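You operate a simulated robot arm through the tools that you are given. There is no shell and no other tool. Be economical: measure what you need, move in short steps, check, and stop when the job is done.

The job below is to be done with a simulated two-armed robot. You get a single attempt, and the scene is never put back.

TASK
Peg the red, white and green blocks into the block rack; hang the key ring up.
Fine: they are on the blue plate; the key ring goes on the shelf's hook.

It is judged by the outcome, as a careful person would: the job done as asked, and still so three seconds after it is handed in. It fails if anything else is knocked over, pushed out of place, dropped, spilled or broken.

THE ROBOT
Two 7-joint arms with two-finger parallel grippers on one trunk, on a base that drives. Base frame: it is fixed to the floor where the robot stands at the start and does not move with it; the origin is under the middle of the robot, x ahead of it, y to its left, z up; the surface under the hand at the start is at about z = 860. Units: mm, rad, N and s.
The left shoulder is at the start at [50, 168, 1146], the right one opposite. With the tool pointing down near the work surface each hand reaches from about 220 to 660 mm from the robot's upright axis, wherever it stands, measured 20 degrees to its own side. Places, roughly: block rack [700, -200, 900]; hook on the bench shelf [700, -500, 1100]; red peg block (8x3x3 cm) [500, -100, 900]; white peg block (8x3x3 cm) [400, -100, 900]. Payload 1.57 kg a hand.
The tool frame of a hand sits at the grasp point between the pads (the TCP): z along the fingers, y along the line on which they close. The tips reach 30 mm beyond it. The gripper opens to 80 mm. The fingers are 17 mm wide and 12 mm thick; the gripper's body (40 by 82 mm) begins 80 mm behind the TCP.
Orientation is told as [roll, pitch, yaw] about the base's x, y, z axes, in that order, counted from this pose: with the fingers straight down and closing along the base's y, the tool's x points along the base's -x, its y along +y and its z along -z.

THE INTERFACE
- The arms move only by the tool drive_tool. It takes "left_commands", "right_commands" or both (then of equal length, played together; a hand with none holds still); each is a list of rows, each an object (a shift or turn left out is 0, a gripper value left out holds the last) with "claw": the opening, from 0 (shut) to 1 (fully open); "slide": the shift along the base's x, y, z in mm, a list of three; "turn": the turn, a rotation vector about the base's x, y, z in rad, a list of three. In form: [{"claw": claw, "slide": [tx, ty, tz], "turn": [rx, ry, rz]}, ...]. A call has 1 to 8 rows; each row shifts and turns the commanded pose from where the row before left it. A row lasts 0.2 s, in which the tool goes at most 50 mm and 0.15 rad; a call with a longer step from one row to the next is refused whole, and so is a gripper value outside its range. A pose out of reach is approached as far as the arm can. The call stops where the force on the tool passes 40 N (or 10 N more than at its start, if that is more) or the arm is blocked; 0.2 s more then pass. The fingers move at their own pace (about 45 mm/s each) and stop on an object; they squeeze with about 42 N. The grip force told is the motor's: it shows also when the fingers shut on nothing. Time passes only in rows, and 0.2 s behind the last, so rows that do not move let the fingers close. The reply holds the time, the measured pose of the TCP, the force on the tool along the base axes, the opening and the grip force, in the units named above and with some noise, with the torque about the TCP (base axes, N m) and any sound that the robot's microphone picked up, and new pictures: "pictures" is both (left out), scene, wrist or none (wrist: the cameras of the hands that moved).
- Cameras (640 x 400 px; columns grow to the right, rows downward): "scene" is now at [130, -38.4, 1378.9]; the picture's right is [-0.35, -0.94, 0.00], its down [-0.46, 0.17, -0.87] and it looks along [0.81, -0.30, -0.49] (base axes); focal length 214 px, centre (320, 200). "left" rides on the left gripper at [72, 7, -122] in its tool frame; the picture's right is [-0.09, 1.00, 0.00], its down [-0.84, -0.08, -0.54] and it looks along [-0.54, -0.05, 0.84] (tool axes); focal length 238 px, centre (320, 200). "right" rides on the right gripper at [72, -7, -122] in its tool frame; the picture's right is [0.09, 1.00, 0.00], its down [-0.84, 0.08, -0.54] and it looks along [-0.54, 0.05, 0.84] (tool axes); focal length 238 px, centre (320, 200).
- move_column(by): slides the trunk up (or, below 0, down) by that many mm; the arms and the scene camera ride with it, the base frame stays. It gives what a move gives, with no picture.
- base_move(legs): drives the robot by 1 to 6 legs, each [ahead, left, turn to the left] in mm, mm and rad, along the robot's own axes; the way and the turn of a leg run together, so that a leg with both is an arc; at most 1500 mm and 3.142 rad a leg. The arms and the cameras ride along, it lands a little off, and it stops where it bumps. It gives what a move gives, and a new picture of the scene camera.
- head_to(pan, tilt): turns the head with the scene camera to pan (to the left, within 1.396 rad either way) and tilt (down, from -0.506 to 1.204), counted from straight ahead of the robot. It gives what a move gives, and a new picture of the scene camera.
- probe_pixels(camera, pixels): for up to 12 pixels [column, row] of the newest picture of that camera ("zoom" is the newest enlarged one), the place [x, y, z] in the base frame of the surface seen there, good to about 3 mm, but the place of the scene camera against the robot may be out by one fixed shift of up to 18 mm in any direction. No time passes.
- zoom(camera, box): a new picture of the part [left, top, right, bottom] of that camera's present view, enlarged. No time passes.
- finish_job(): hands the job in; it is judged then, once.

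Keep the steps short. Do not move on a guess: measure, check each grasp and each placing, and mend mistakes. In all there are 80 turns and 260 pictures (those below and enlarged ones count). Leave the grippers open and the arms clear of the work at the hand-in unless told otherwise, and finish with a single line.

The tools are called after "Request:" as name(argument=value, ...) on one line, values as JSON. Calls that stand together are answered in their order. drive_tool: Moves the arms, as the interface text tells. Its arguments: {"type":"object","properties":{"left_commands":{"type":"array","items":{"type":"object","properties":{"claw":{"type":"number"},"slide":{"type":"array","items":{"type":"number"}},"turn":{"type":"array","items":{"type":"number"}}}}},"right_commands":{"type":"array","items":{"type":"object","properties":{"claw":{"type":"number"},"slide":{"type":"array","items":{"type":"number"}},"turn":{"type":"array","items":{"type":"number"}}}}},"pictures":{"type":"string","enum":["both","scene","wrist","none"]}},"required":[]} The other tools are called the same way: move_column (by) slides the trunk up or down; base_move (legs) drives the base; head_to (pan, tilt) turns the head that bears the scene camera; probe_pixels (camera, pixels) gives the place of the surface under pixels of a picture; zoom (camera, box) takes an enlarged picture of a part of a camera's view; finish_job () hands the job in.

At the start:

```text
t: 0.0
left_ee_pos: [281.7, 39.6, 1301.2]
left_tool_rot: [-0.001, 0.0, 0.002]
left_force: [1.5, -0.3, 0.3]
left_torque: [0.01, 0.0, -0.02]
left_gripper_width: 80.0
left_grip_force: 0.0
right_ee_pos: [273.7, -304.8, 1322.3]
right_tool_rot: [0.001, 0.003, 0.001]
right_force: [0.9, -0.7, 0.3]
right_torque: [-0.01, -0.03, 0.03]
right_gripper_width: 80.0
right_grip_force: 0.1
trunk travel left (down, up): [-314.0, 128.0]
robot x, y, heading: [2.1, 0.3, -0.002]
head pan, tilt: [-0.356, 0.518]
```

scene: 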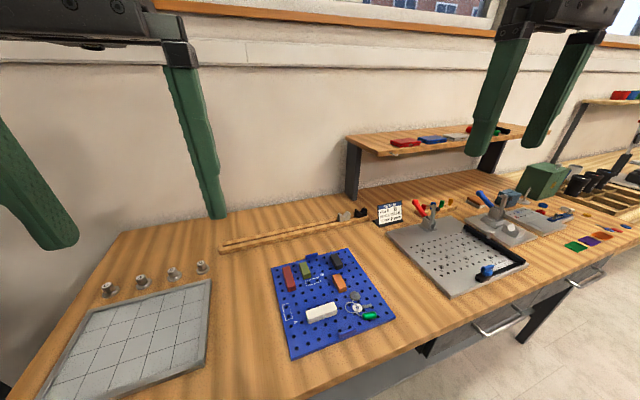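
right: 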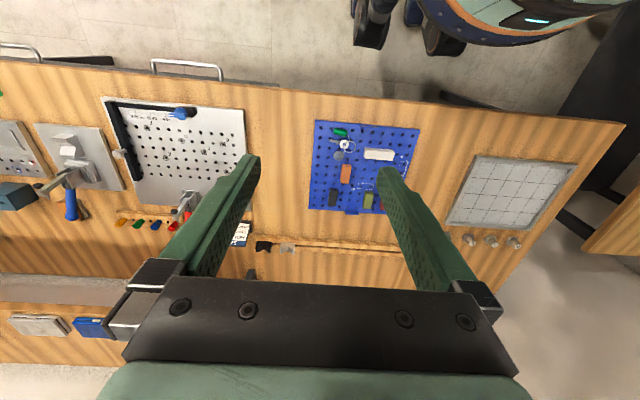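
left: 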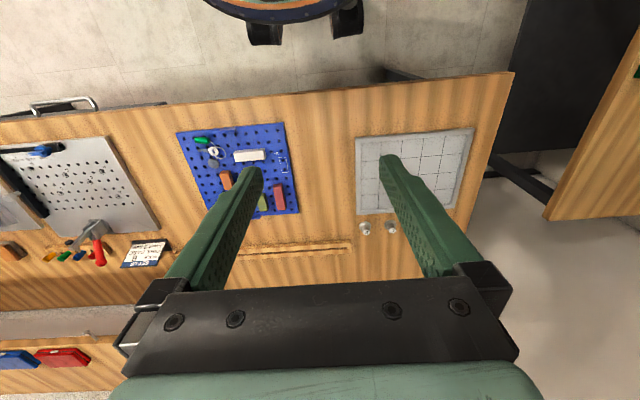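

I see the blue plate with blocks around (330,300), and a wooden rail near (300,230). I'll zoom in on the plate, the rail and the shelf.

Request:
zoom(camera="scene", box=[260, 240, 404, 360])

Request:
zoom(camera="scene", box=[210, 190, 410, 260])

Request:
zoom(camera="scene", box=[330, 110, 530, 235])

```text
3.33 times, centred on (332, 300) of scene
```

zoom: 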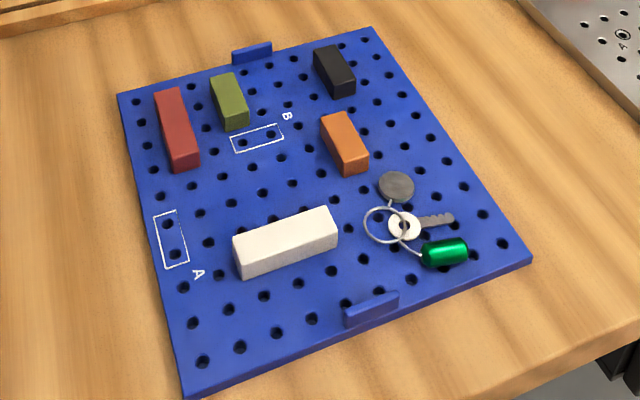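

```text
3.20 times, centred on (310, 225) of scene
```

zoom: 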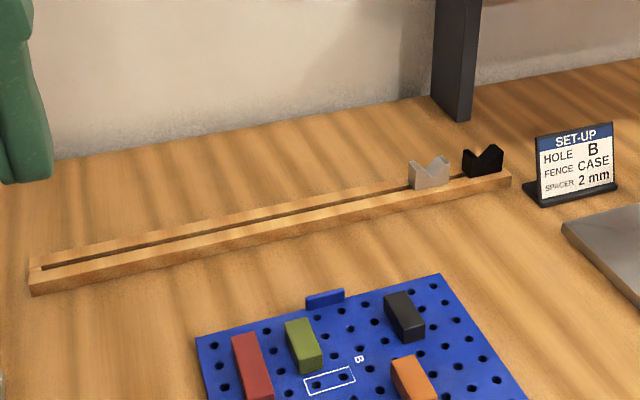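

```text
3.20 times, centred on (430, 172) of scene
```

zoom: 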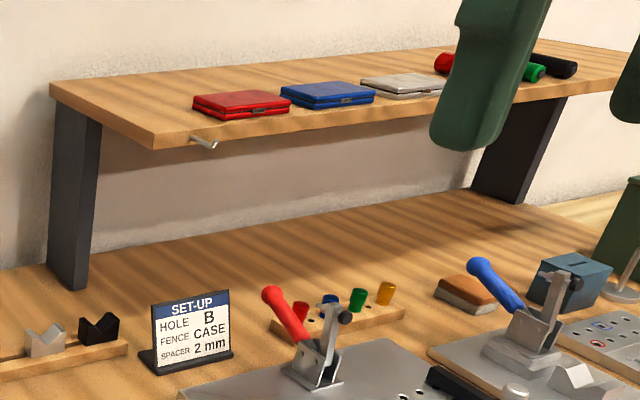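

The rail at about (300,230) has a slot and holds two V-blocks, so it is probably the block rack. The hook is on the shelf's front edge. I'll measure the blocks on the plate, the rail and the hook.

Request:
probe_pixels(camera="zoom", pixels=[[205, 143], [192, 137], [216, 145], [45, 330], [100, 320], [10, 372], [120, 350], [50, 280], [155, 140]])

Request:
probe_pixels(camera="scene", pixels=[[222, 252], [222, 247], [300, 232], [300, 229], [321, 312], [289, 275], [305, 270], [336, 260], [339, 282], [300, 330], [369, 316], [357, 308]])

Request:
zoom(camera="right", box=[230, 110, 430, 260])

```text
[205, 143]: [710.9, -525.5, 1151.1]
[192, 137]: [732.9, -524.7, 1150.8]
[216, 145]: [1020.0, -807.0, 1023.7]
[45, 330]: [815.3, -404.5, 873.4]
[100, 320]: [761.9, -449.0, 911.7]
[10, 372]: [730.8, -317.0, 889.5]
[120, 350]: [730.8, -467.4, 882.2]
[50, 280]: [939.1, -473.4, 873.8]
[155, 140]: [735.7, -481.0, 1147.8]
```

```text
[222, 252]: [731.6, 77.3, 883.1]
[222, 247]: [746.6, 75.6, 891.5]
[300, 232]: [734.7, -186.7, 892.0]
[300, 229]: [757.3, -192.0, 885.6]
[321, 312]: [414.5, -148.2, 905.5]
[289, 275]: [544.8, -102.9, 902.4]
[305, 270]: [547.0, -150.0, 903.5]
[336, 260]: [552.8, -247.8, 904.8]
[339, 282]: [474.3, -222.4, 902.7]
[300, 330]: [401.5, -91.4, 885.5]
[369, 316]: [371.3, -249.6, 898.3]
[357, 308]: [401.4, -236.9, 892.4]
```

```text
2.67 times, centred on (330, 185) of right
```

zoom: 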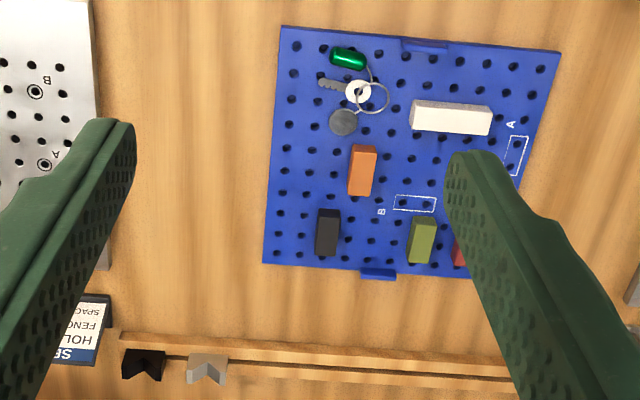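

The rail is the rack, with its slot at about x 745, running along y. It is too far to reach from here, so I'll look down to see how far forward the base can go, and zoom in on the blocks from the wrist camera.

Request:
head_to(pan=0.0, tilt=1.15)

Request:
zoom(camera="left", box=[170, 100, 370, 260])

```text
t: 1.0
left_ee_pos: [281.5, 39.7, 1301.8]
left_tool_rot: [-0.003, 0.001, 0.002]
left_force: [-0.9, -0.6, -0.6]
left_torque: [0.0, 0.02, -0.02]
left_gripper_width: 80.1
left_grip_force: 0.0
right_ee_pos: [275.2, -305.1, 1323.3]
right_tool_rot: [0.002, 0.002, 0.0]
right_force: [0.8, -0.4, -0.8]
right_torque: [0.0, 0.01, 0.0]
right_gripper_width: 79.8
right_grip_force: 0.0
trunk travel left (down, up): [-314.0, 128.0]
robot x, y, heading: [0.7, -1.7, -0.005]
head pan, tilt: [0.0, 1.15]
```

scene: 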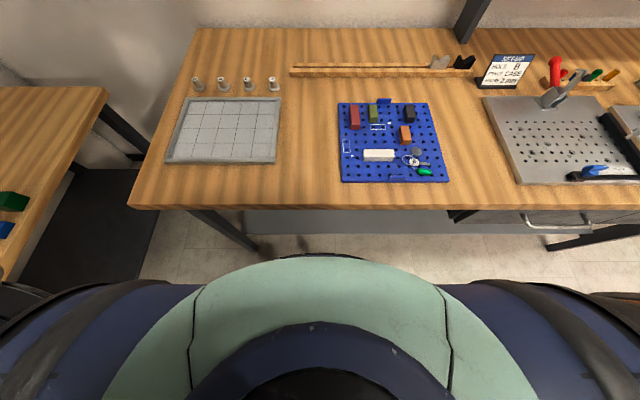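

```text
2.50 times, centred on (270, 180) of left
```

zoom: 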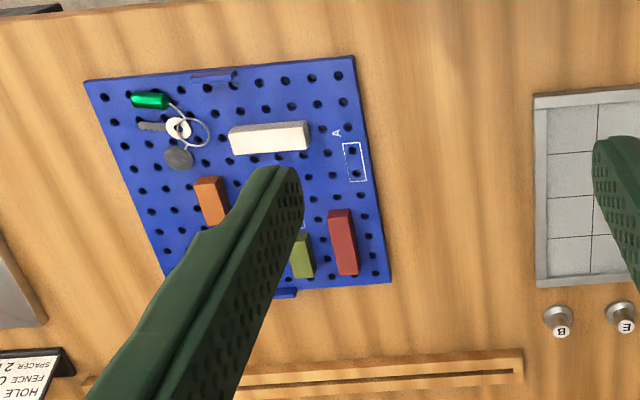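

It's open under the bench in front of the robot. I'll measure the robot's own front and the bench edge.

Request:
probe_pixels(camera="scene", pixels=[[320, 256], [320, 270], [320, 300], [320, 204], [320, 212], [320, 240], [460, 216], [240, 240], [600, 240], [150, 300], [200, 300]])

```text
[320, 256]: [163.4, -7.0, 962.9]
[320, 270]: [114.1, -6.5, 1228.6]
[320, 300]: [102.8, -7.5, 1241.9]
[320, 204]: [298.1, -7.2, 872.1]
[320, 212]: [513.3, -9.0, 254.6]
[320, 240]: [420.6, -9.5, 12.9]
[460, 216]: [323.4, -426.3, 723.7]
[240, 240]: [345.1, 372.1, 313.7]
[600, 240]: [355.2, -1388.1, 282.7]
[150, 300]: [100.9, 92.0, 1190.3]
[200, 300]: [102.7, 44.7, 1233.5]
```

The torso front is at x≈165–200 and the bench edge at 298, with free space underneath. I'll drive ahead 80 and measure again.

Request:
base_move(legs=[[80, 0, 0]])

Request:
probe_pixels(camera="scene", pixels=[[320, 256], [320, 253], [320, 250], [320, 246], [320, 242], [320, 236], [320, 230]])

Request:
zoom(camera="scene", box=[200, 60, 500, 290])

```text
t: 2.1
left_ee_pos: [361.7, 40.1, 1300.4]
left_tool_rot: [-0.002, 0.0, 0.001]
left_force: [0.1, 0.1, -0.6]
left_torque: [0.01, 0.01, -0.03]
left_gripper_width: 80.0
left_grip_force: 0.0
right_ee_pos: [354.9, -305.7, 1323.4]
right_tool_rot: [0.001, 0.003, 0.001]
right_force: [0.6, 0.4, -0.7]
right_torque: [0.01, 0.03, -0.02]
right_gripper_width: 80.3
right_grip_force: 0.0
trunk travel left (down, up): [-314.0, 128.0]
robot x, y, heading: [79.1, -0.2, -0.005]
head pan, tilt: [0.0, 1.15]
```

scene: 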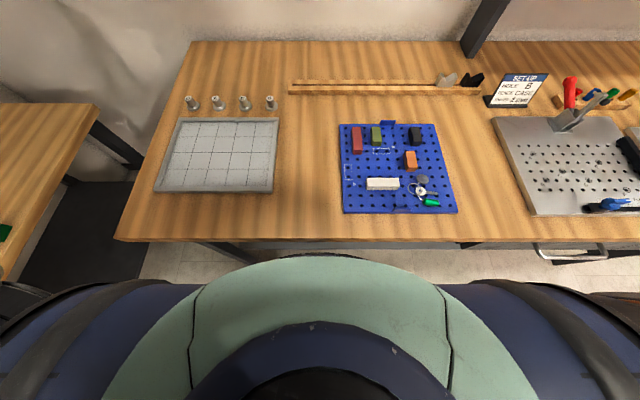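

```text
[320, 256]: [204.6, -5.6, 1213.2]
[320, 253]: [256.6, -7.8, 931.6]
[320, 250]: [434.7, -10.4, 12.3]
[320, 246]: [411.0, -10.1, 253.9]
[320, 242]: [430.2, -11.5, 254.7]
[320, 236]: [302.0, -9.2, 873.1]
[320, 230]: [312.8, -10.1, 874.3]
```

```text
1.74 times, centred on (350, 175) of scene
```

zoom: 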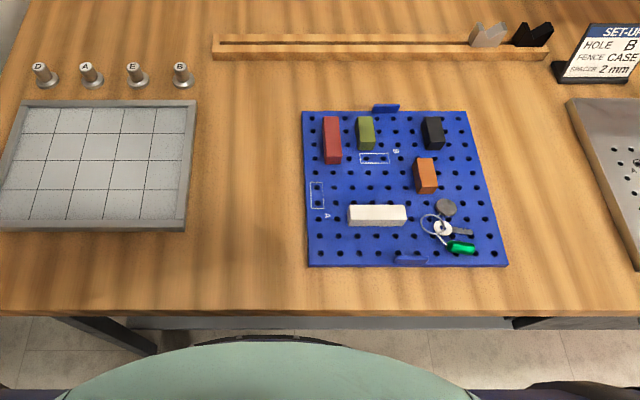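

About 40 mm is left before the bench. Turning left brings the right shoulder forward, so I'll turn 0.4 with a small step ahead.

Request:
base_move(legs=[[12, 0, 0.4]])

Request:
head_to(pan=-0.6, tilt=0.8)

```text
t: 3.7
left_ee_pos: [335.5, 149.0, 1300.7]
left_tool_rot: [-0.003, -0.001, 0.398]
left_force: [0.3, 0.1, -0.2]
left_torque: [-0.02, -0.01, -0.03]
left_gripper_width: 80.1
left_grip_force: 0.0
right_ee_pos: [462.5, -174.2, 1323.9]
right_tool_rot: [0.002, 0.001, 0.4]
right_force: [0.0, 0.4, -0.8]
right_torque: [-0.01, 0.02, 0.0]
right_gripper_width: 79.6
right_grip_force: 0.0
trunk travel left (down, up): [-314.0, 128.0]
robot x, y, heading: [86.7, 1.6, 0.398]
head pan, tilt: [0.0, 1.15]
```

scene: 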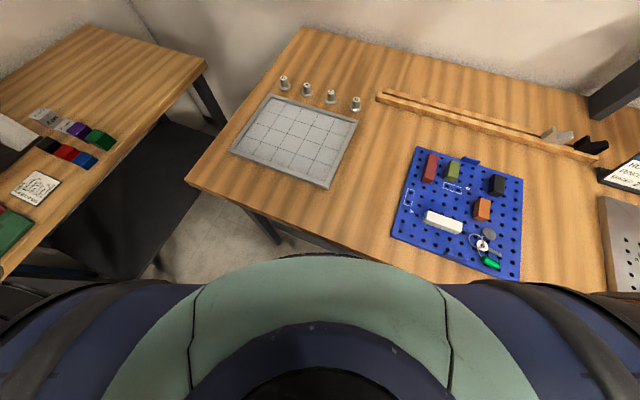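

```text
t: 4.7
left_ee_pos: [335.6, 148.0, 1301.5]
left_tool_rot: [-0.001, 0.002, 0.399]
left_force: [-0.7, -0.6, -0.3]
left_torque: [-0.03, -0.03, -0.02]
left_gripper_width: 80.2
left_grip_force: 0.0
right_ee_pos: [463.2, -173.2, 1323.0]
right_tool_rot: [0.003, -0.001, 0.396]
right_force: [-0.6, 0.0, -0.6]
right_torque: [0.01, -0.03, 0.0]
right_gripper_width: 80.1
right_grip_force: 0.1
trunk travel left (down, up): [-314.0, 128.0]
robot x, y, heading: [90.5, 6.9, 0.398]
head pan, tilt: [-0.6, 0.799]
```

scene: 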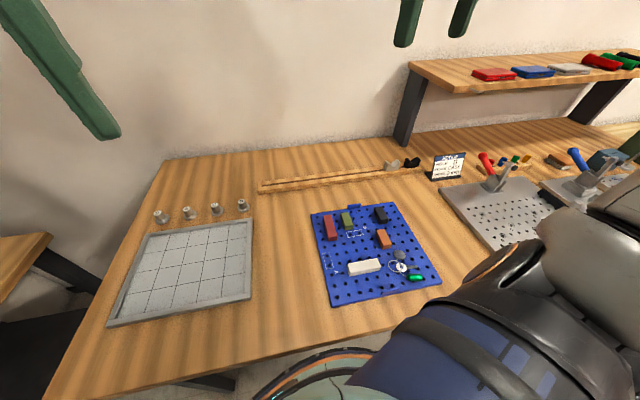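

The right hand is above the plate. I'll square it up (yaw back by 0.4) and lower it for a close look at the rack slot.

Request:
drive_tool(right_commands=[{"slide": [16, 9, -39], "turn": [0, 0, -0.133]}, {"slide": [16, 9, -39], "turn": [0, 0, -0.133]}, {"slide": [16, 9, -39], "turn": [0, 0, -0.133]}, {"slide": [16, 9, -39]}, {"slide": [16, 9, -39]}, {"slide": [16, 9, -39]}], pictures="wrist")

```text
t: 6.1
left_ee_pos: [335.7, 147.5, 1301.6]
left_tool_rot: [0.0, -0.002, 0.397]
left_force: [-0.2, 0.1, 0.2]
left_torque: [0.03, 0.02, 0.03]
left_gripper_width: 79.9
left_grip_force: 0.2
right_ee_pos: [558.9, -118.5, 1087.9]
right_tool_rot: [0.002, 0.0, -0.002]
right_force: [-0.2, -0.1, 0.1]
right_torque: [-0.02, -0.01, 0.0]
right_gripper_width: 79.9
right_grip_force: 0.1
trunk travel left (down, up): [-314.0, 128.0]
robot x, y, heading: [92.4, 1.8, 0.398]
head pan, tilt: [-0.6, 0.799]
```

right: 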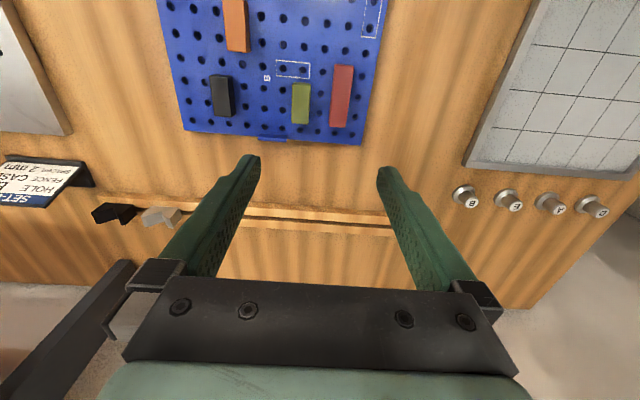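

I'll zoom in on the rack and the blocks, then measure them with this calibrated camera.

Request:
zoom(camera="right", box=[80, 180, 400, 260])

Request:
probe_pixels(camera="zoom", pixels=[[360, 85], [360, 75], [360, 105], [600, 100], [628, 87], [160, 70], [90, 60], [400, 79], [500, 93]])

Request:
zoom(camera="right", box=[200, 30, 400, 155])

Request:
probe_pixels(camera="right", pixels=[[333, 67], [350, 67], [331, 122], [346, 125], [293, 86], [308, 86], [293, 119], [307, 122], [340, 95], [300, 102], [340, 127], [283, 117]])

```text
2.00 times, centred on (240, 220) of right
```

zoom: 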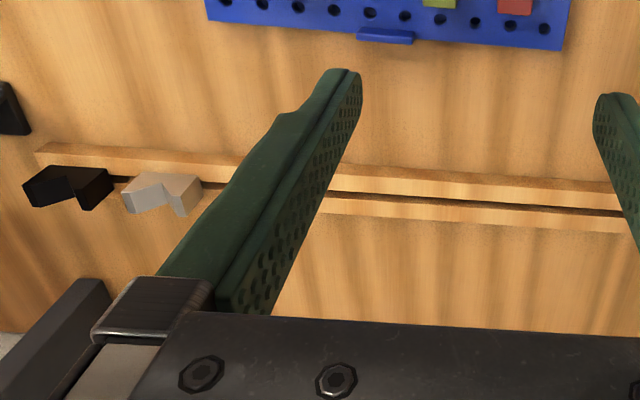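

```text
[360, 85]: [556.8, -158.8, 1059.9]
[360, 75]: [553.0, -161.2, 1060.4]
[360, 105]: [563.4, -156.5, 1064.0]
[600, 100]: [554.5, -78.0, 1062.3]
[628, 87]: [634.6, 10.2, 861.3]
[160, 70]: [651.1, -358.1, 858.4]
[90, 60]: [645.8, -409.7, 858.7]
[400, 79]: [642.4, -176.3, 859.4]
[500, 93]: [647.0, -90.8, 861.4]
```

```text
3.20 times, centred on (300, 92) of right
```

zoom: 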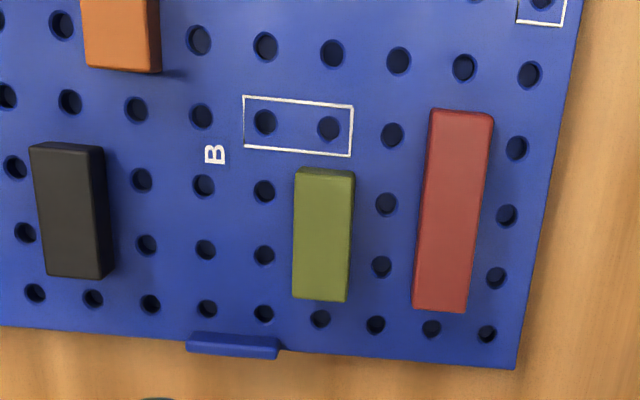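

```text
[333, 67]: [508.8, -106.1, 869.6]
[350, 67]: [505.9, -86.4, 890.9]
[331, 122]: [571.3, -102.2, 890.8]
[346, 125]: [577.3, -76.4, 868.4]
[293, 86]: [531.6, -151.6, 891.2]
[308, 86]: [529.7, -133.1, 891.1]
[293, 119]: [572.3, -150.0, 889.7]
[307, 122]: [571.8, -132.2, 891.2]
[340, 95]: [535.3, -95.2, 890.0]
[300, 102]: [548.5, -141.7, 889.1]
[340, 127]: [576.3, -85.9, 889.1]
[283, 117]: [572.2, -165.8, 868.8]
```

Table z is 860, the plate top 869 and the block tops 891. Next I'll measure the rail, using pixels from the raw wrist picture.

Request:
probe_pixels(camera="right", pixels=[[300, 209], [300, 215], [300, 219], [300, 221], [300, 223], [300, 226], [300, 229], [300, 232], [380, 226], [380, 220], [160, 217], [175, 215]])

Request:
zoom(camera="right", box=[250, 195, 350, 245])

Request:
zoom(camera="right", box=[85, 185, 205, 245])

```text
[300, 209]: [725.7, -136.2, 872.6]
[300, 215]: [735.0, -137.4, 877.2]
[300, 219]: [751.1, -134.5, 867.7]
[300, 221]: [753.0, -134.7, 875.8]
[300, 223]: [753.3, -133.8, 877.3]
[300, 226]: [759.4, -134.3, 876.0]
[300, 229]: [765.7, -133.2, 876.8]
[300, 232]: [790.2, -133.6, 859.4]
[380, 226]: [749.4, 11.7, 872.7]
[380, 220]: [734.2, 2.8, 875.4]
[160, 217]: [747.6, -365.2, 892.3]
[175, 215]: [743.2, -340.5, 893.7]
```

```text
6.40 times, centred on (300, 220) of right
```

zoom: 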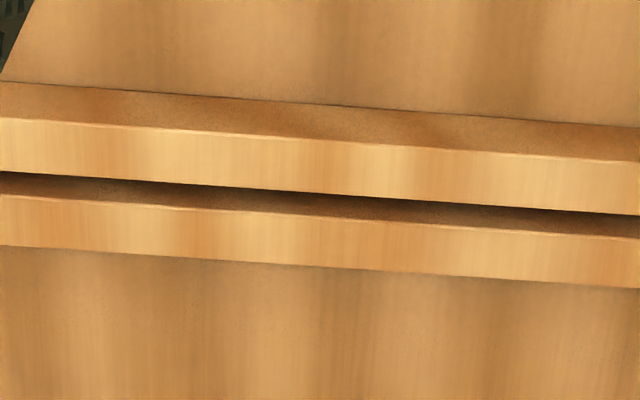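

```text
5.33 times, centred on (145, 215) of right
```

zoom: 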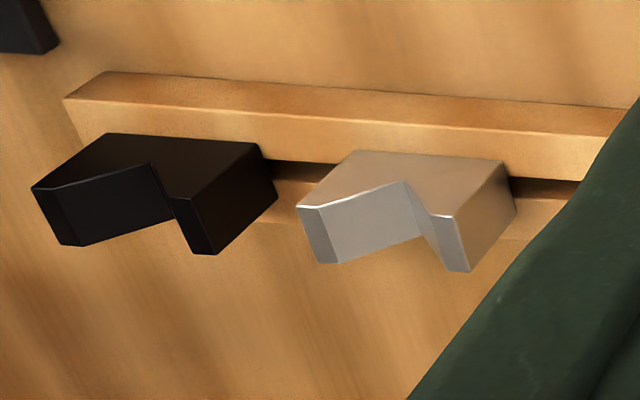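

The rail is 43 mm wide with its top at z≈876. The slot is about 7 mm wide, centred at x≈748, and runs parallel to y. The red block is centred at about (539,-95.5), 22 mm wide and 71 mm long along x. I'll move above it with a part-open gripper and check.

Request:
drive_tool(right_commands=[{"claw": 0.45, "slide": [-5, 5.8, -33]}, {"slide": [-5, 5.8, -33]}, {"slide": [-5, 5.8, -33]}, {"slide": [-5, 5.6, -33]}, {}], pictures="both")

```text
t: 7.3
left_ee_pos: [336.0, 147.6, 1300.9]
left_tool_rot: [-0.003, 0.001, 0.398]
left_force: [-0.4, 0.4, 0.5]
left_torque: [0.02, 0.01, 0.01]
left_gripper_width: 80.1
left_grip_force: 0.1
right_ee_pos: [538.8, -96.2, 955.7]
right_tool_rot: [0.003, -0.001, -0.002]
right_force: [0.1, -1.0, 0.2]
right_torque: [0.01, -0.01, 0.0]
right_gripper_width: 36.1
right_grip_force: 0.0
trunk travel left (down, up): [-314.0, 128.0]
robot x, y, heading: [91.0, 1.6, 0.396]
head pan, tilt: [-0.6, 0.799]
```

scene: 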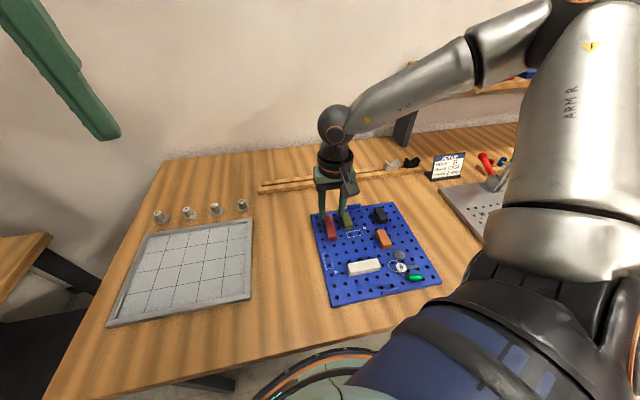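
right: 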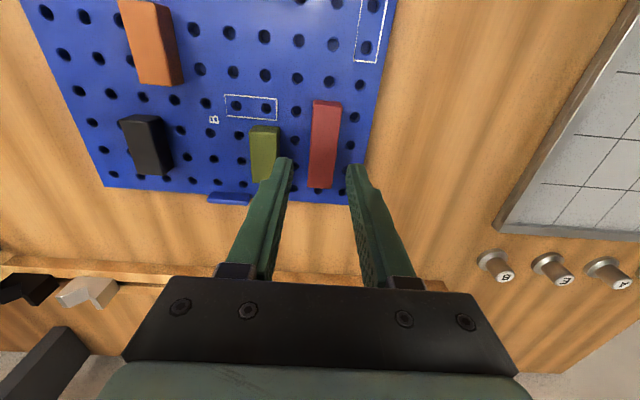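

The fingers straddle the red block, and the left one is clear of the green block. I'll go down 53 mm with the tips just above the plate, then close.

Request:
drive_tool(right_commands=[{"slide": [0, 0.5, -27]}, {"slide": [0, 0, -26]}, {}, {"claw": 0.1}, {}, {}, {}], pictures="wrist")

```text
t: 8.9
left_ee_pos: [335.7, 147.3, 1300.2]
left_tool_rot: [0.0, 0.0, 0.399]
left_force: [-0.4, 0.9, 0.2]
left_torque: [-0.03, 0.0, 0.0]
left_gripper_width: 79.7
left_grip_force: 0.2
right_ee_pos: [538.7, -95.0, 904.5]
right_tool_rot: [0.002, 0.0, -0.003]
right_force: [0.5, 4.3, -0.6]
right_torque: [0.15, -0.01, -0.02]
right_gripper_width: 21.4
right_grip_force: 35.0
trunk travel left (down, up): [-314.0, 128.0]
robot x, y, heading: [89.1, 2.7, 0.4]
head pan, tilt: [-0.6, 0.799]
```

right: 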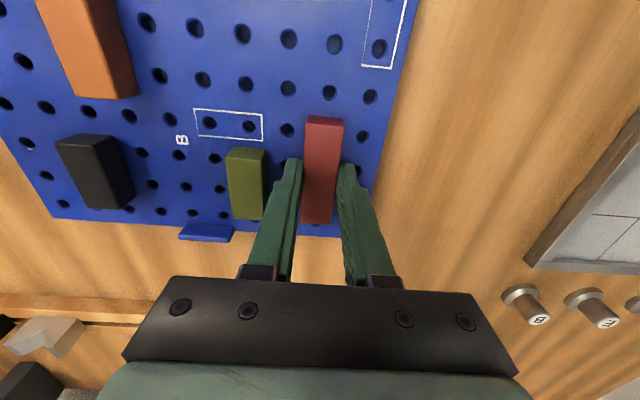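

It is gripped at 21.4 mm with 35 N. I'll lift straight up slowly and check.

Request:
drive_tool(right_commands=[{"slide": [0, 0, 5]}, {"slide": [0, 0, 10]}, {"slide": [0, 0, 20]}, {"slide": [0, 0, 40]}], pictures="both")

Request:
zoom(camera="right", box=[200, 60, 440, 260])

Request:
zoom(camera="scene", box=[280, 140, 440, 300])

```text
t: 9.9
left_ee_pos: [336.0, 148.2, 1301.7]
left_tool_rot: [-0.002, -0.002, 0.399]
left_force: [-0.4, 0.5, 0.5]
left_torque: [0.0, -0.06, -0.01]
left_gripper_width: 79.8
left_grip_force: 0.0
right_ee_pos: [537.6, -95.8, 978.8]
right_tool_rot: [0.002, 0.0, -0.001]
right_force: [-0.1, -0.5, -0.3]
right_torque: [0.0, 0.02, 0.0]
right_gripper_width: 8.0
right_grip_force: 0.1
trunk travel left (down, up): [-314.0, 128.0]
robot x, y, heading: [91.0, 2.4, 0.405]
head pan, tilt: [-0.6, 0.799]
```

scene: 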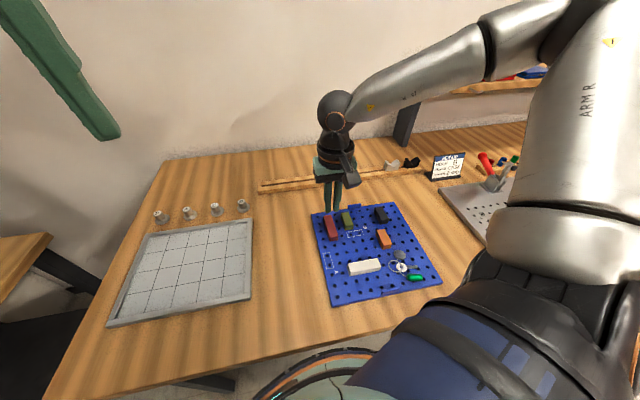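
right: 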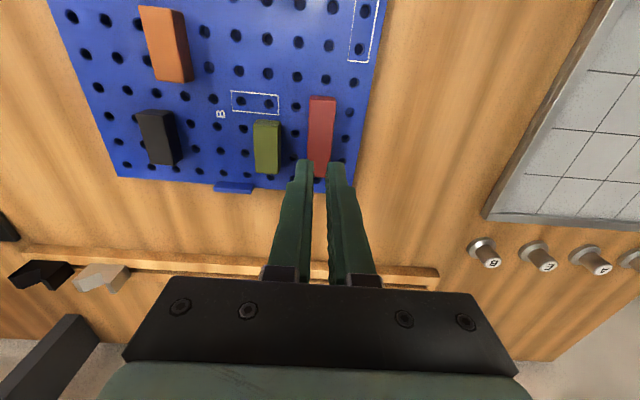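

```text
2.00 times, centred on (320, 160) of right
```

zoom: 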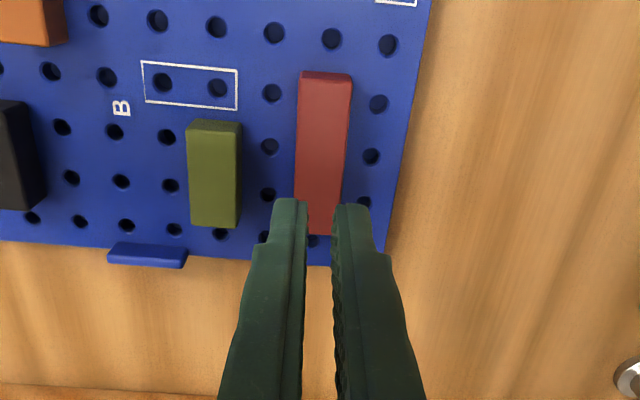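

```text
2.50 times, centred on (360, 220) of scene
```

zoom: 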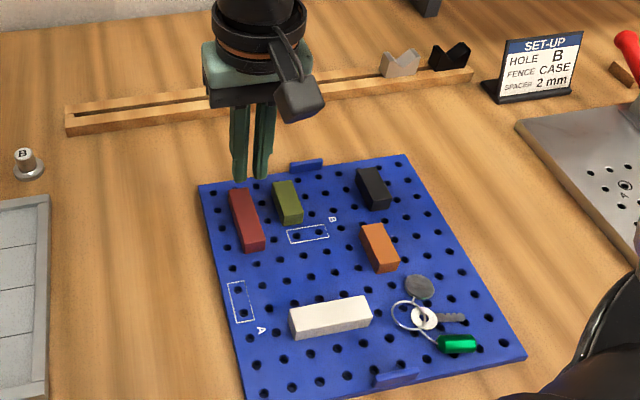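

The fingers slid off and the block is still in place, so the pegs hold it. I'll grip lower, close fully, and lift in small steps while watching the force.

Request:
drive_tool(right_commands=[{"claw": 0.45}, {"slide": [1, 0.5, -25]}, {"slide": [0, 0, -25]}, {"slide": [0, 0, -25]}, {"slide": [0, 0, -4]}, {}], pictures="none")

Request:
drive_tool(right_commands=[{"claw": 0}, {}, {}, {}, {"slide": [0, 0, 1]}, {"slide": [0, 0, 1]}], pictures="none")

```text
t: 11.3
left_ee_pos: [336.3, 147.4, 1301.1]
left_tool_rot: [-0.002, -0.001, 0.398]
left_force: [-0.9, 0.5, 0.0]
left_torque: [-0.02, 0.0, 0.0]
left_gripper_width: 80.1
left_grip_force: 0.0
right_ee_pos: [538.8, -94.7, 901.0]
right_tool_rot: [0.002, -0.002, -0.002]
right_force: [-1.0, 0.1, 1.3]
right_torque: [-0.01, 0.04, -0.03]
right_gripper_width: 35.7
right_grip_force: 0.1
trunk travel left (down, up): [-314.0, 128.0]
robot x, y, heading: [89.0, 1.0, 0.395]
head pan, tilt: [-0.6, 0.799]
```

```text
t: 12.7
left_ee_pos: [335.7, 147.4, 1301.2]
left_tool_rot: [-0.002, -0.001, 0.399]
left_force: [0.8, -0.1, -0.1]
left_torque: [-0.01, -0.01, 0.0]
left_gripper_width: 79.9
left_grip_force: 0.0
right_ee_pos: [539.6, -94.0, 902.3]
right_tool_rot: [0.002, 0.0, -0.002]
right_force: [-0.2, 0.1, 0.2]
right_torque: [0.04, 0.0, 0.03]
right_gripper_width: 21.8
right_grip_force: 35.2
trunk travel left (down, up): [-314.0, 128.0]
robot x, y, heading: [91.5, 1.2, 0.4]
head pan, tilt: [-0.6, 0.799]
```

Request:
drive_tool(right_commands=[{"slide": [0, 0, 1]}, {"slide": [0, 0, 1]}, {"slide": [0, 0, 1]}], pictures="wrist")

```text
t: 13.5
left_ee_pos: [336.0, 148.3, 1300.5]
left_tool_rot: [-0.001, -0.001, 0.398]
left_force: [-0.1, 0.6, -0.7]
left_torque: [0.02, -0.02, -0.02]
left_gripper_width: 80.1
left_grip_force: 0.1
right_ee_pos: [539.8, -93.8, 905.2]
right_tool_rot: [0.001, 0.0, -0.001]
right_force: [0.3, 0.0, -1.0]
right_torque: [0.01, -0.03, -0.01]
right_gripper_width: 22.0
right_grip_force: 35.5
trunk travel left (down, up): [-314.0, 128.0]
robot x, y, heading: [90.9, 2.9, 0.394]
head pan, tilt: [-0.6, 0.799]
```

right: 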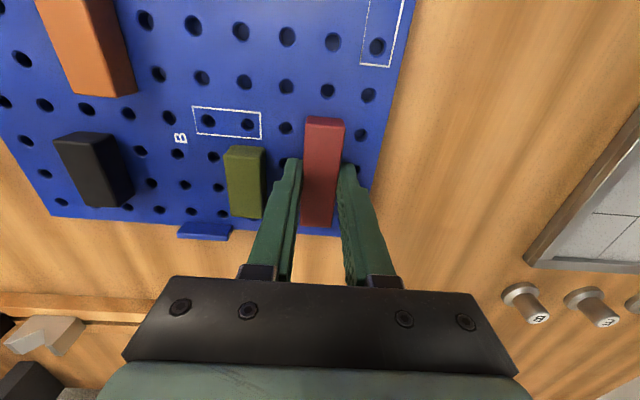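

Request:
drive_tool(right_commands=[{"slide": [0, 0, 2]}, {"slide": [0, 0, 2]}, {"slide": [0, 0, 2]}, {"slide": [0, 0, 2]}], pictures="wrist")

Request:
probe_pixels(camera="right", pixels=[[322, 135], [322, 150], [322, 170], [318, 220], [245, 180]])

Request:
zoom(camera="right", box=[200, 80, 420, 240])

```text
t: 14.5
left_ee_pos: [334.9, 147.4, 1300.5]
left_tool_rot: [-0.003, 0.0, 0.398]
left_force: [0.2, -0.8, -0.6]
left_torque: [0.03, 0.0, 0.01]
left_gripper_width: 79.8
left_grip_force: 0.0
right_ee_pos: [538.7, -94.8, 914.0]
right_tool_rot: [0.002, 0.0, -0.002]
right_force: [-0.4, -0.2, -1.3]
right_torque: [0.0, -0.01, -0.03]
right_gripper_width: 22.0
right_grip_force: 35.0
trunk travel left (down, up): [-314.0, 128.0]
robot x, y, heading: [93.5, 5.3, 0.401]
head pan, tilt: [-0.6, 0.799]
```

right: 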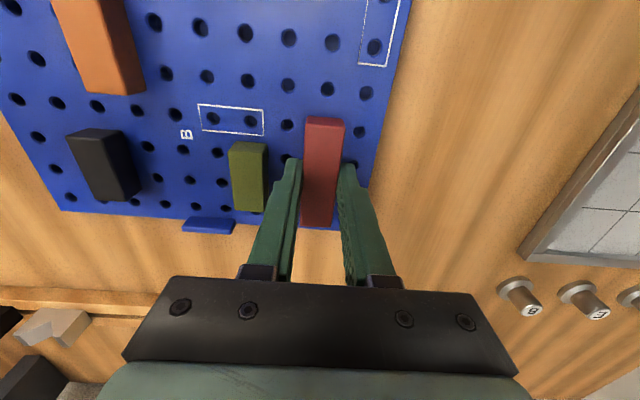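

```text
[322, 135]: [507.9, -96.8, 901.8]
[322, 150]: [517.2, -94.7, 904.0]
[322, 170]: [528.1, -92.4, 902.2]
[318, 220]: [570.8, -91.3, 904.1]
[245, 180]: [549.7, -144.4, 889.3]
```

```text
2.50 times, centred on (310, 160) of right
```

zoom: 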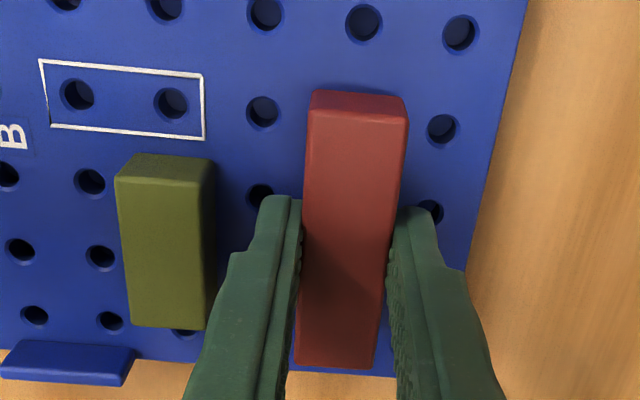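

The block is rising (top at 903). I'll keep lifting gently.

Request:
drive_tool(right_commands=[{"slide": [0, 0, 4]}, {"slide": [0, 0, 6]}, {"slide": [0, 0, 10]}, {"slide": [0, 0, 15]}, {"slide": [0, 0, 20]}, {"slide": [0, 0, 20]}, {"slide": [0, 0, 20]}], pictures="both")

Request:
zoom(camera="scene", box=[280, 140, 400, 240])

Request:
zoom(camera="left", box=[0, 60, 320, 260])

```text
t: 16.1
left_ee_pos: [335.3, 148.3, 1301.0]
left_tool_rot: [-0.002, 0.0, 0.397]
left_force: [0.1, 0.9, -0.2]
left_torque: [0.04, 0.0, -0.01]
left_gripper_width: 79.9
left_grip_force: 0.1
right_ee_pos: [540.0, -94.6, 1008.7]
right_tool_rot: [0.0, 0.001, -0.002]
right_force: [0.4, 1.0, 0.3]
right_torque: [0.01, -0.01, 0.01]
right_gripper_width: 21.7
right_grip_force: 34.2
trunk travel left (down, up): [-314.0, 128.0]
robot x, y, heading: [88.5, 0.9, 0.397]
head pan, tilt: [-0.6, 0.799]
```

scene: 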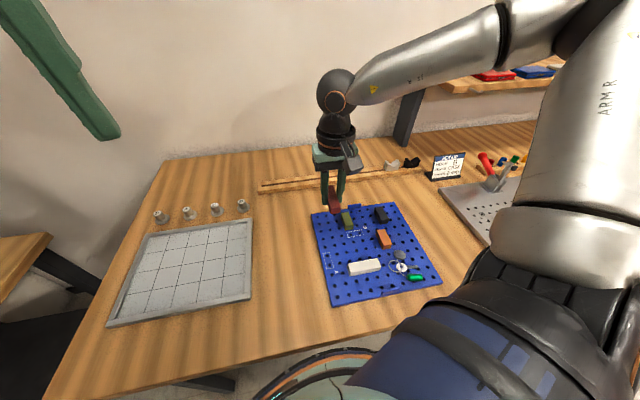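
right: 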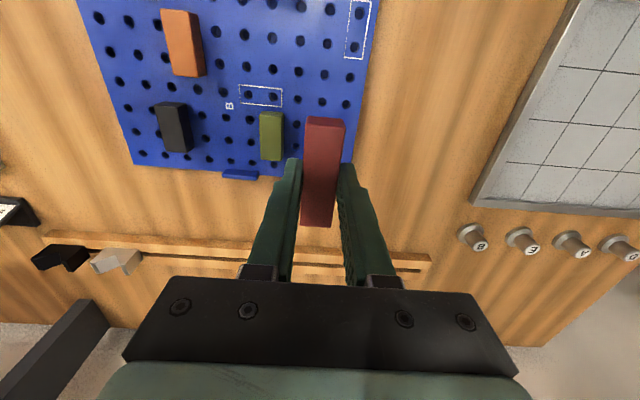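

```text
4.00 times, centred on (340, 190) of scene
```

zoom: 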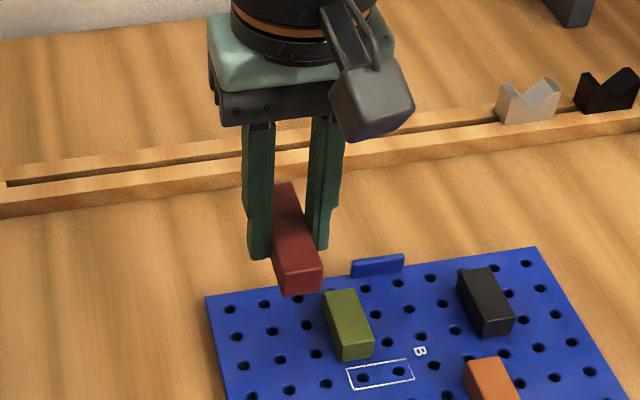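

```text
2.00 times, centred on (160, 160) of left
```

zoom: 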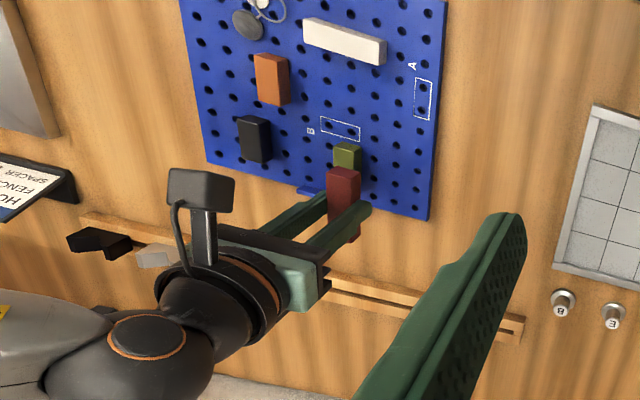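

The block is held. I want to see its pegs, so I'll raise it towards the scene camera and tilt the fingers towards the robot to show the underside.

Request:
drive_tool(right_commands=[{"slide": [0, 0, 40]}, {"slide": [0, 0, 45]}, {"slide": [0, 0, 45], "turn": [0, 0.1, 0]}, {"slide": [0, 0, 45], "turn": [0, 0.12, 0]}, {"slide": [0, 0, 45], "turn": [0, 0.12, 0]}, {"slide": [0, 0, 30], "turn": [0, 0.12, 0]}, {"turn": [0, 0.12, 0]}], pictures="scene")

```text
t: 17.7
left_ee_pos: [335.8, 147.6, 1301.3]
left_tool_rot: [-0.001, -0.001, 0.399]
left_force: [0.1, -0.7, 0.0]
left_torque: [-0.02, 0.0, 0.0]
left_gripper_width: 80.0
left_grip_force: 0.1
right_ee_pos: [508.6, -96.4, 1209.9]
right_tool_rot: [0.001, 0.583, -0.001]
right_force: [-0.2, 0.3, -0.2]
right_torque: [0.02, 0.0, 0.02]
right_gripper_width: 21.7
right_grip_force: 35.3
right hand out of reach, approached as far as the arm can: row 6, 7
trunk travel left (down, up): [-314.0, 128.0]
robot x, y, heading: [91.9, 2.1, 0.396]
head pan, tilt: [-0.6, 0.799]
```

scene: 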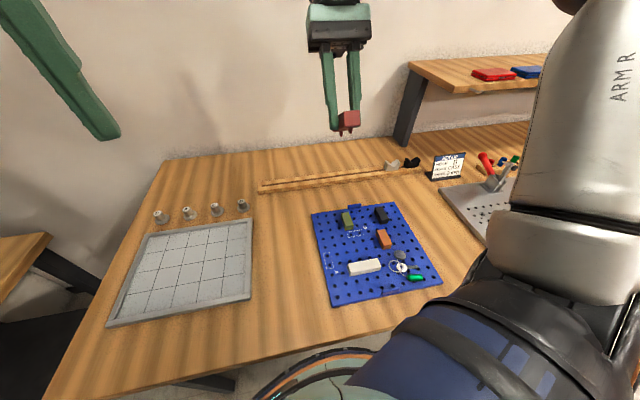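

Request:
zoom(camera="scene", box=[305, 90, 385, 140])

```text
8.00 times, centred on (345, 115) of scene
```

zoom: 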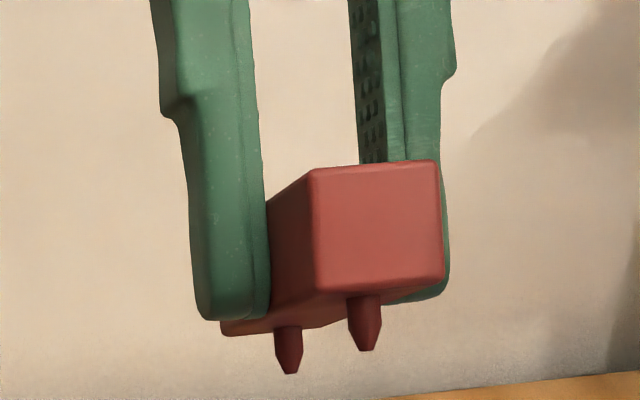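

The block has two tapered pegs about 8 mm long in a line along its length, so it has to lie along y over the slot. I'll level the hand again, lower it, and start the quarter turn.

Request:
drive_tool(right_commands=[{"slide": [0, 0, -45], "turn": [0, -0.145, 0]}, {"slide": [0, 0, -45], "turn": [0, -0.145, 0]}, {"slide": [0, 0, -45], "turn": [0, -0.145, 0]}, {"turn": [0, -0.145, 0]}, {"slide": [10, 0, 0], "turn": [0, 0, 0.145]}, {"slide": [20, 0, 0], "turn": [0, 0, 0.145]}, {"slide": [20, 0, 0], "turn": [0, 0, 0.145]}, {"slide": [20, 0, 0], "turn": [0, 0, 0.145]}], pictures="none")

```text
t: 19.5
left_ee_pos: [335.2, 148.0, 1301.5]
left_tool_rot: [-0.001, 0.0, 0.398]
left_force: [0.3, -0.3, 0.6]
left_torque: [-0.01, -0.01, 0.0]
left_gripper_width: 80.1
left_grip_force: 0.1
right_ee_pos: [579.6, -96.2, 1075.5]
right_tool_rot: [0.002, 0.003, 0.579]
right_force: [0.3, -0.3, 0.2]
right_torque: [0.03, 0.01, -0.02]
right_gripper_width: 21.7
right_grip_force: 34.6
trunk travel left (down, up): [-314.0, 128.0]
robot x, y, heading: [92.1, 1.7, 0.398]
head pan, tilt: [-0.6, 0.799]
```

Request:
drive_tool(right_commands=[{"slide": [16, 8, -10], "turn": [0, 0, 0.1417]}, {"slide": [16, 8, -10], "turn": [0, 0, 0.1417]}, {"slide": [16, 8, -10], "turn": [0, 0, 0.1417]}, {"slide": [16, 8, -10], "turn": [0, 0, 0.1417]}, {"slide": [16, 8, -10], "turn": [0, 0, 0.1417]}, {"slide": [16, 8, -10], "turn": [0, 0, 0.1417]}, {"slide": [16, 8, -10], "turn": [0, 0, 0.1417]}], pictures="both")

```text
t: 21.1
left_ee_pos: [336.2, 147.3, 1301.7]
left_tool_rot: [-0.001, -0.001, 0.4]
left_force: [1.5, 0.6, 1.5]
left_torque: [-0.01, -0.01, 0.01]
left_gripper_width: 79.7
left_grip_force: 0.0
right_ee_pos: [484.3, 21.6, 992.0]
right_tool_rot: [-0.007, 0.004, 1.563]
right_force: [0.5, 0.1, -0.1]
right_torque: [-0.01, 0.0, -0.01]
right_gripper_width: 21.6
right_grip_force: 35.3
right hand out of reach, approached as far as the arm can: row 3, 4, 5, 6, 7
trunk travel left (down, up): [-314.0, 128.0]
robot x, y, heading: [92.1, 0.2, 0.402]
head pan, tilt: [-0.6, 0.799]
```

scene: 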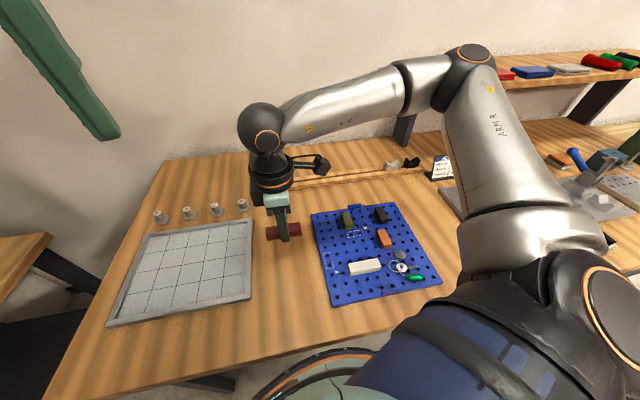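
right: 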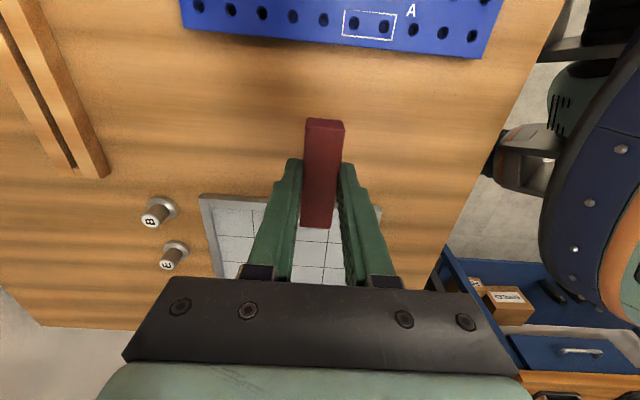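

The arm couldn't keep that yaw at that reach. A more left-turned base brings the wrist nearer its natural angle. I'll raise the hand a little first and check that the motion is sane.

Request:
drive_tool(right_commands=[{"slide": [0, 0, 30]}, {"slide": [0, 0, 30]}], pictures="none")

Request:
base_move(legs=[[0, 0, 0.6]])

```text
t: 21.7
left_ee_pos: [336.0, 148.0, 1301.0]
left_tool_rot: [-0.001, -0.001, 0.397]
left_force: [-0.4, 0.1, -0.2]
left_torque: [0.05, -0.04, 0.0]
left_gripper_width: 80.0
left_grip_force: 0.2
right_ee_pos: [479.5, 21.3, 1050.0]
right_tool_rot: [-0.001, 0.002, 1.567]
right_force: [0.5, -0.4, 0.4]
right_torque: [0.04, 0.01, 0.02]
right_gripper_width: 21.7
right_grip_force: 34.6
right hand out of reach, approached as far as the arm can: row 1
trunk travel left (down, up): [-314.0, 128.0]
robot x, y, heading: [90.8, 1.4, 0.398]
head pan, tilt: [-0.6, 0.799]
```

```text
t: 23.7
left_ee_pos: [211.5, 259.4, 1302.2]
left_tool_rot: [-0.002, 0.0, 0.995]
left_force: [-0.4, 0.1, 0.3]
left_torque: [0.0, 0.0, 0.02]
left_gripper_width: 80.0
left_grip_force: 0.0
right_ee_pos: [400.7, 237.7, 1050.5]
right_tool_rot: [0.0, 0.002, 2.164]
right_force: [0.1, -0.3, 0.0]
right_torque: [0.0, 0.03, -0.03]
right_gripper_width: 21.8
right_grip_force: 35.0
trunk travel left (down, up): [-314.0, 128.0]
robot x, y, heading: [90.7, 1.5, 0.991]
head pan, tilt: [-0.6, 0.799]
```

scene: 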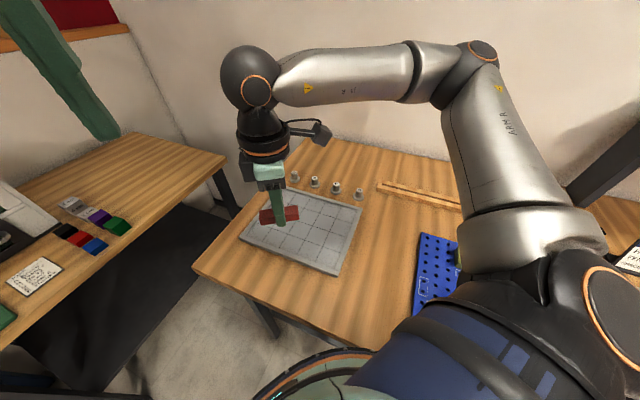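

Now I'll turn back to yaw 1.57 while moving towards the rack.

Request:
drive_tool(right_commands=[{"slide": [10, -30, 0], "turn": [0, 0, -0.12]}, {"slide": [20, -35, 0], "turn": [0, 0, -0.12]}, {"slide": [25, -35, 0], "turn": [0, 0, -0.12]}, {"slide": [30, -35, 0], "turn": [0, 0, -0.12]}, {"slide": [30, -30, 0], "turn": [0, 0, -0.113]}, {"slide": [40, -25, 0]}, {"slide": [40, -25, 0]}], pictures="scene")

```text
t: 25.3
left_ee_pos: [211.6, 258.7, 1301.0]
left_tool_rot: [-0.001, 0.001, 0.994]
left_force: [-0.3, 0.2, 0.5]
left_torque: [0.0, 0.03, -0.01]
left_gripper_width: 80.1
left_grip_force: 0.0
right_ee_pos: [555.3, 47.0, 1049.7]
right_tool_rot: [-0.001, 0.003, 1.569]
right_force: [-0.2, -0.4, -0.6]
right_torque: [0.01, -0.02, 0.03]
right_gripper_width: 21.6
right_grip_force: 34.5
right hand out of reach, approached as far as the arm can: row 7
trunk travel left (down, up): [-314.0, 128.0]
robot x, y, heading: [89.2, 2.7, 0.994]
head pan, tilt: [-0.6, 0.799]
```

scene: 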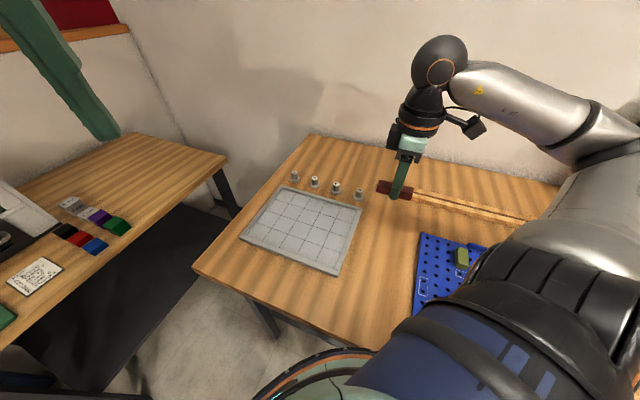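

What limits the arm is the hand's yaw against the direction the arm reaches. Sliding the base about 230 mm to the right along the bench makes the arm reach leftwards, which suits yaw 1.57. I'll do that now.

Request:
base_move(legs=[[-193, -125, 0]])

```text
t: 27.1
left_ee_pos: [211.7, 30.8, 1301.5]
left_tool_rot: [-0.001, 0.0, 0.992]
left_force: [-0.9, -0.2, -0.1]
left_torque: [0.05, -0.05, -0.02]
left_gripper_width: 79.9
left_grip_force: 0.1
right_ee_pos: [556.4, -183.8, 1048.7]
right_tool_rot: [-0.002, -0.001, 1.571]
right_force: [-0.8, 0.2, -1.4]
right_torque: [0.03, -0.01, 0.03]
right_gripper_width: 21.6
right_grip_force: 34.7
trunk travel left (down, up): [-314.0, 128.0]
robot x, y, heading: [91.1, -228.7, 0.996]
head pan, tilt: [-0.6, 0.799]
```

scene: 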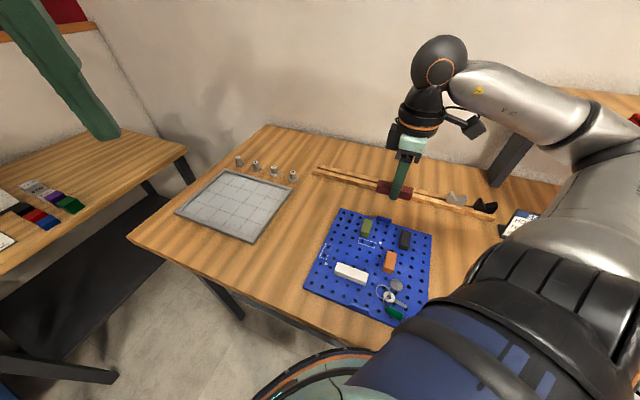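

I'm moving the hand towards the slot at (748, -20), staying high.

Request:
drive_tool(right_commands=[{"slide": [20, 40, 0]}, {"slide": [20, 40, 0]}, {"slide": [30, 35, 0]}, {"slide": [30, 30, 0]}, {"slide": [40, 19, -10]}, {"slide": [40, 0, -15]}, {"slide": [11.5, 0, -15]}], pictures="wrist")

```text
t: 28.7
left_ee_pos: [211.8, 30.3, 1301.5]
left_tool_rot: [-0.002, 0.001, 0.995]
left_force: [0.2, 0.3, 0.5]
left_torque: [0.0, -0.01, 0.03]
left_gripper_width: 80.1
left_grip_force: 0.2
right_ee_pos: [584.5, -22.3, 1012.3]
right_tool_rot: [-0.003, -0.001, 1.568]
right_force: [0.0, -0.1, 0.4]
right_torque: [-0.03, -0.02, -0.01]
right_gripper_width: 21.6
right_grip_force: 35.1
right hand out of reach, approached as far as the arm can: row 1, 2, 3, 4, 5, 6, 7
trunk travel left (down, up): [-314.0, 128.0]
robot x, y, heading: [90.3, -225.2, 0.995]
head pan, tilt: [-0.6, 0.799]
```

right: 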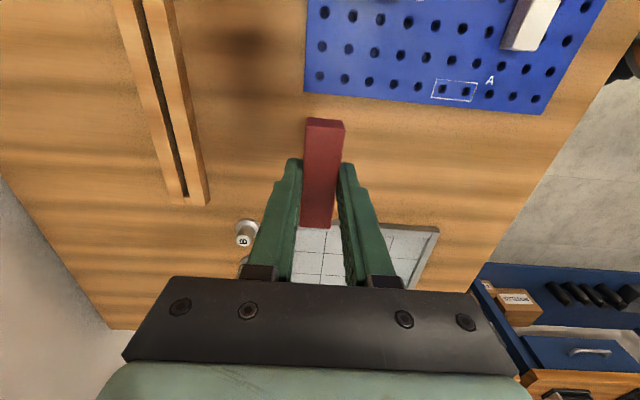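

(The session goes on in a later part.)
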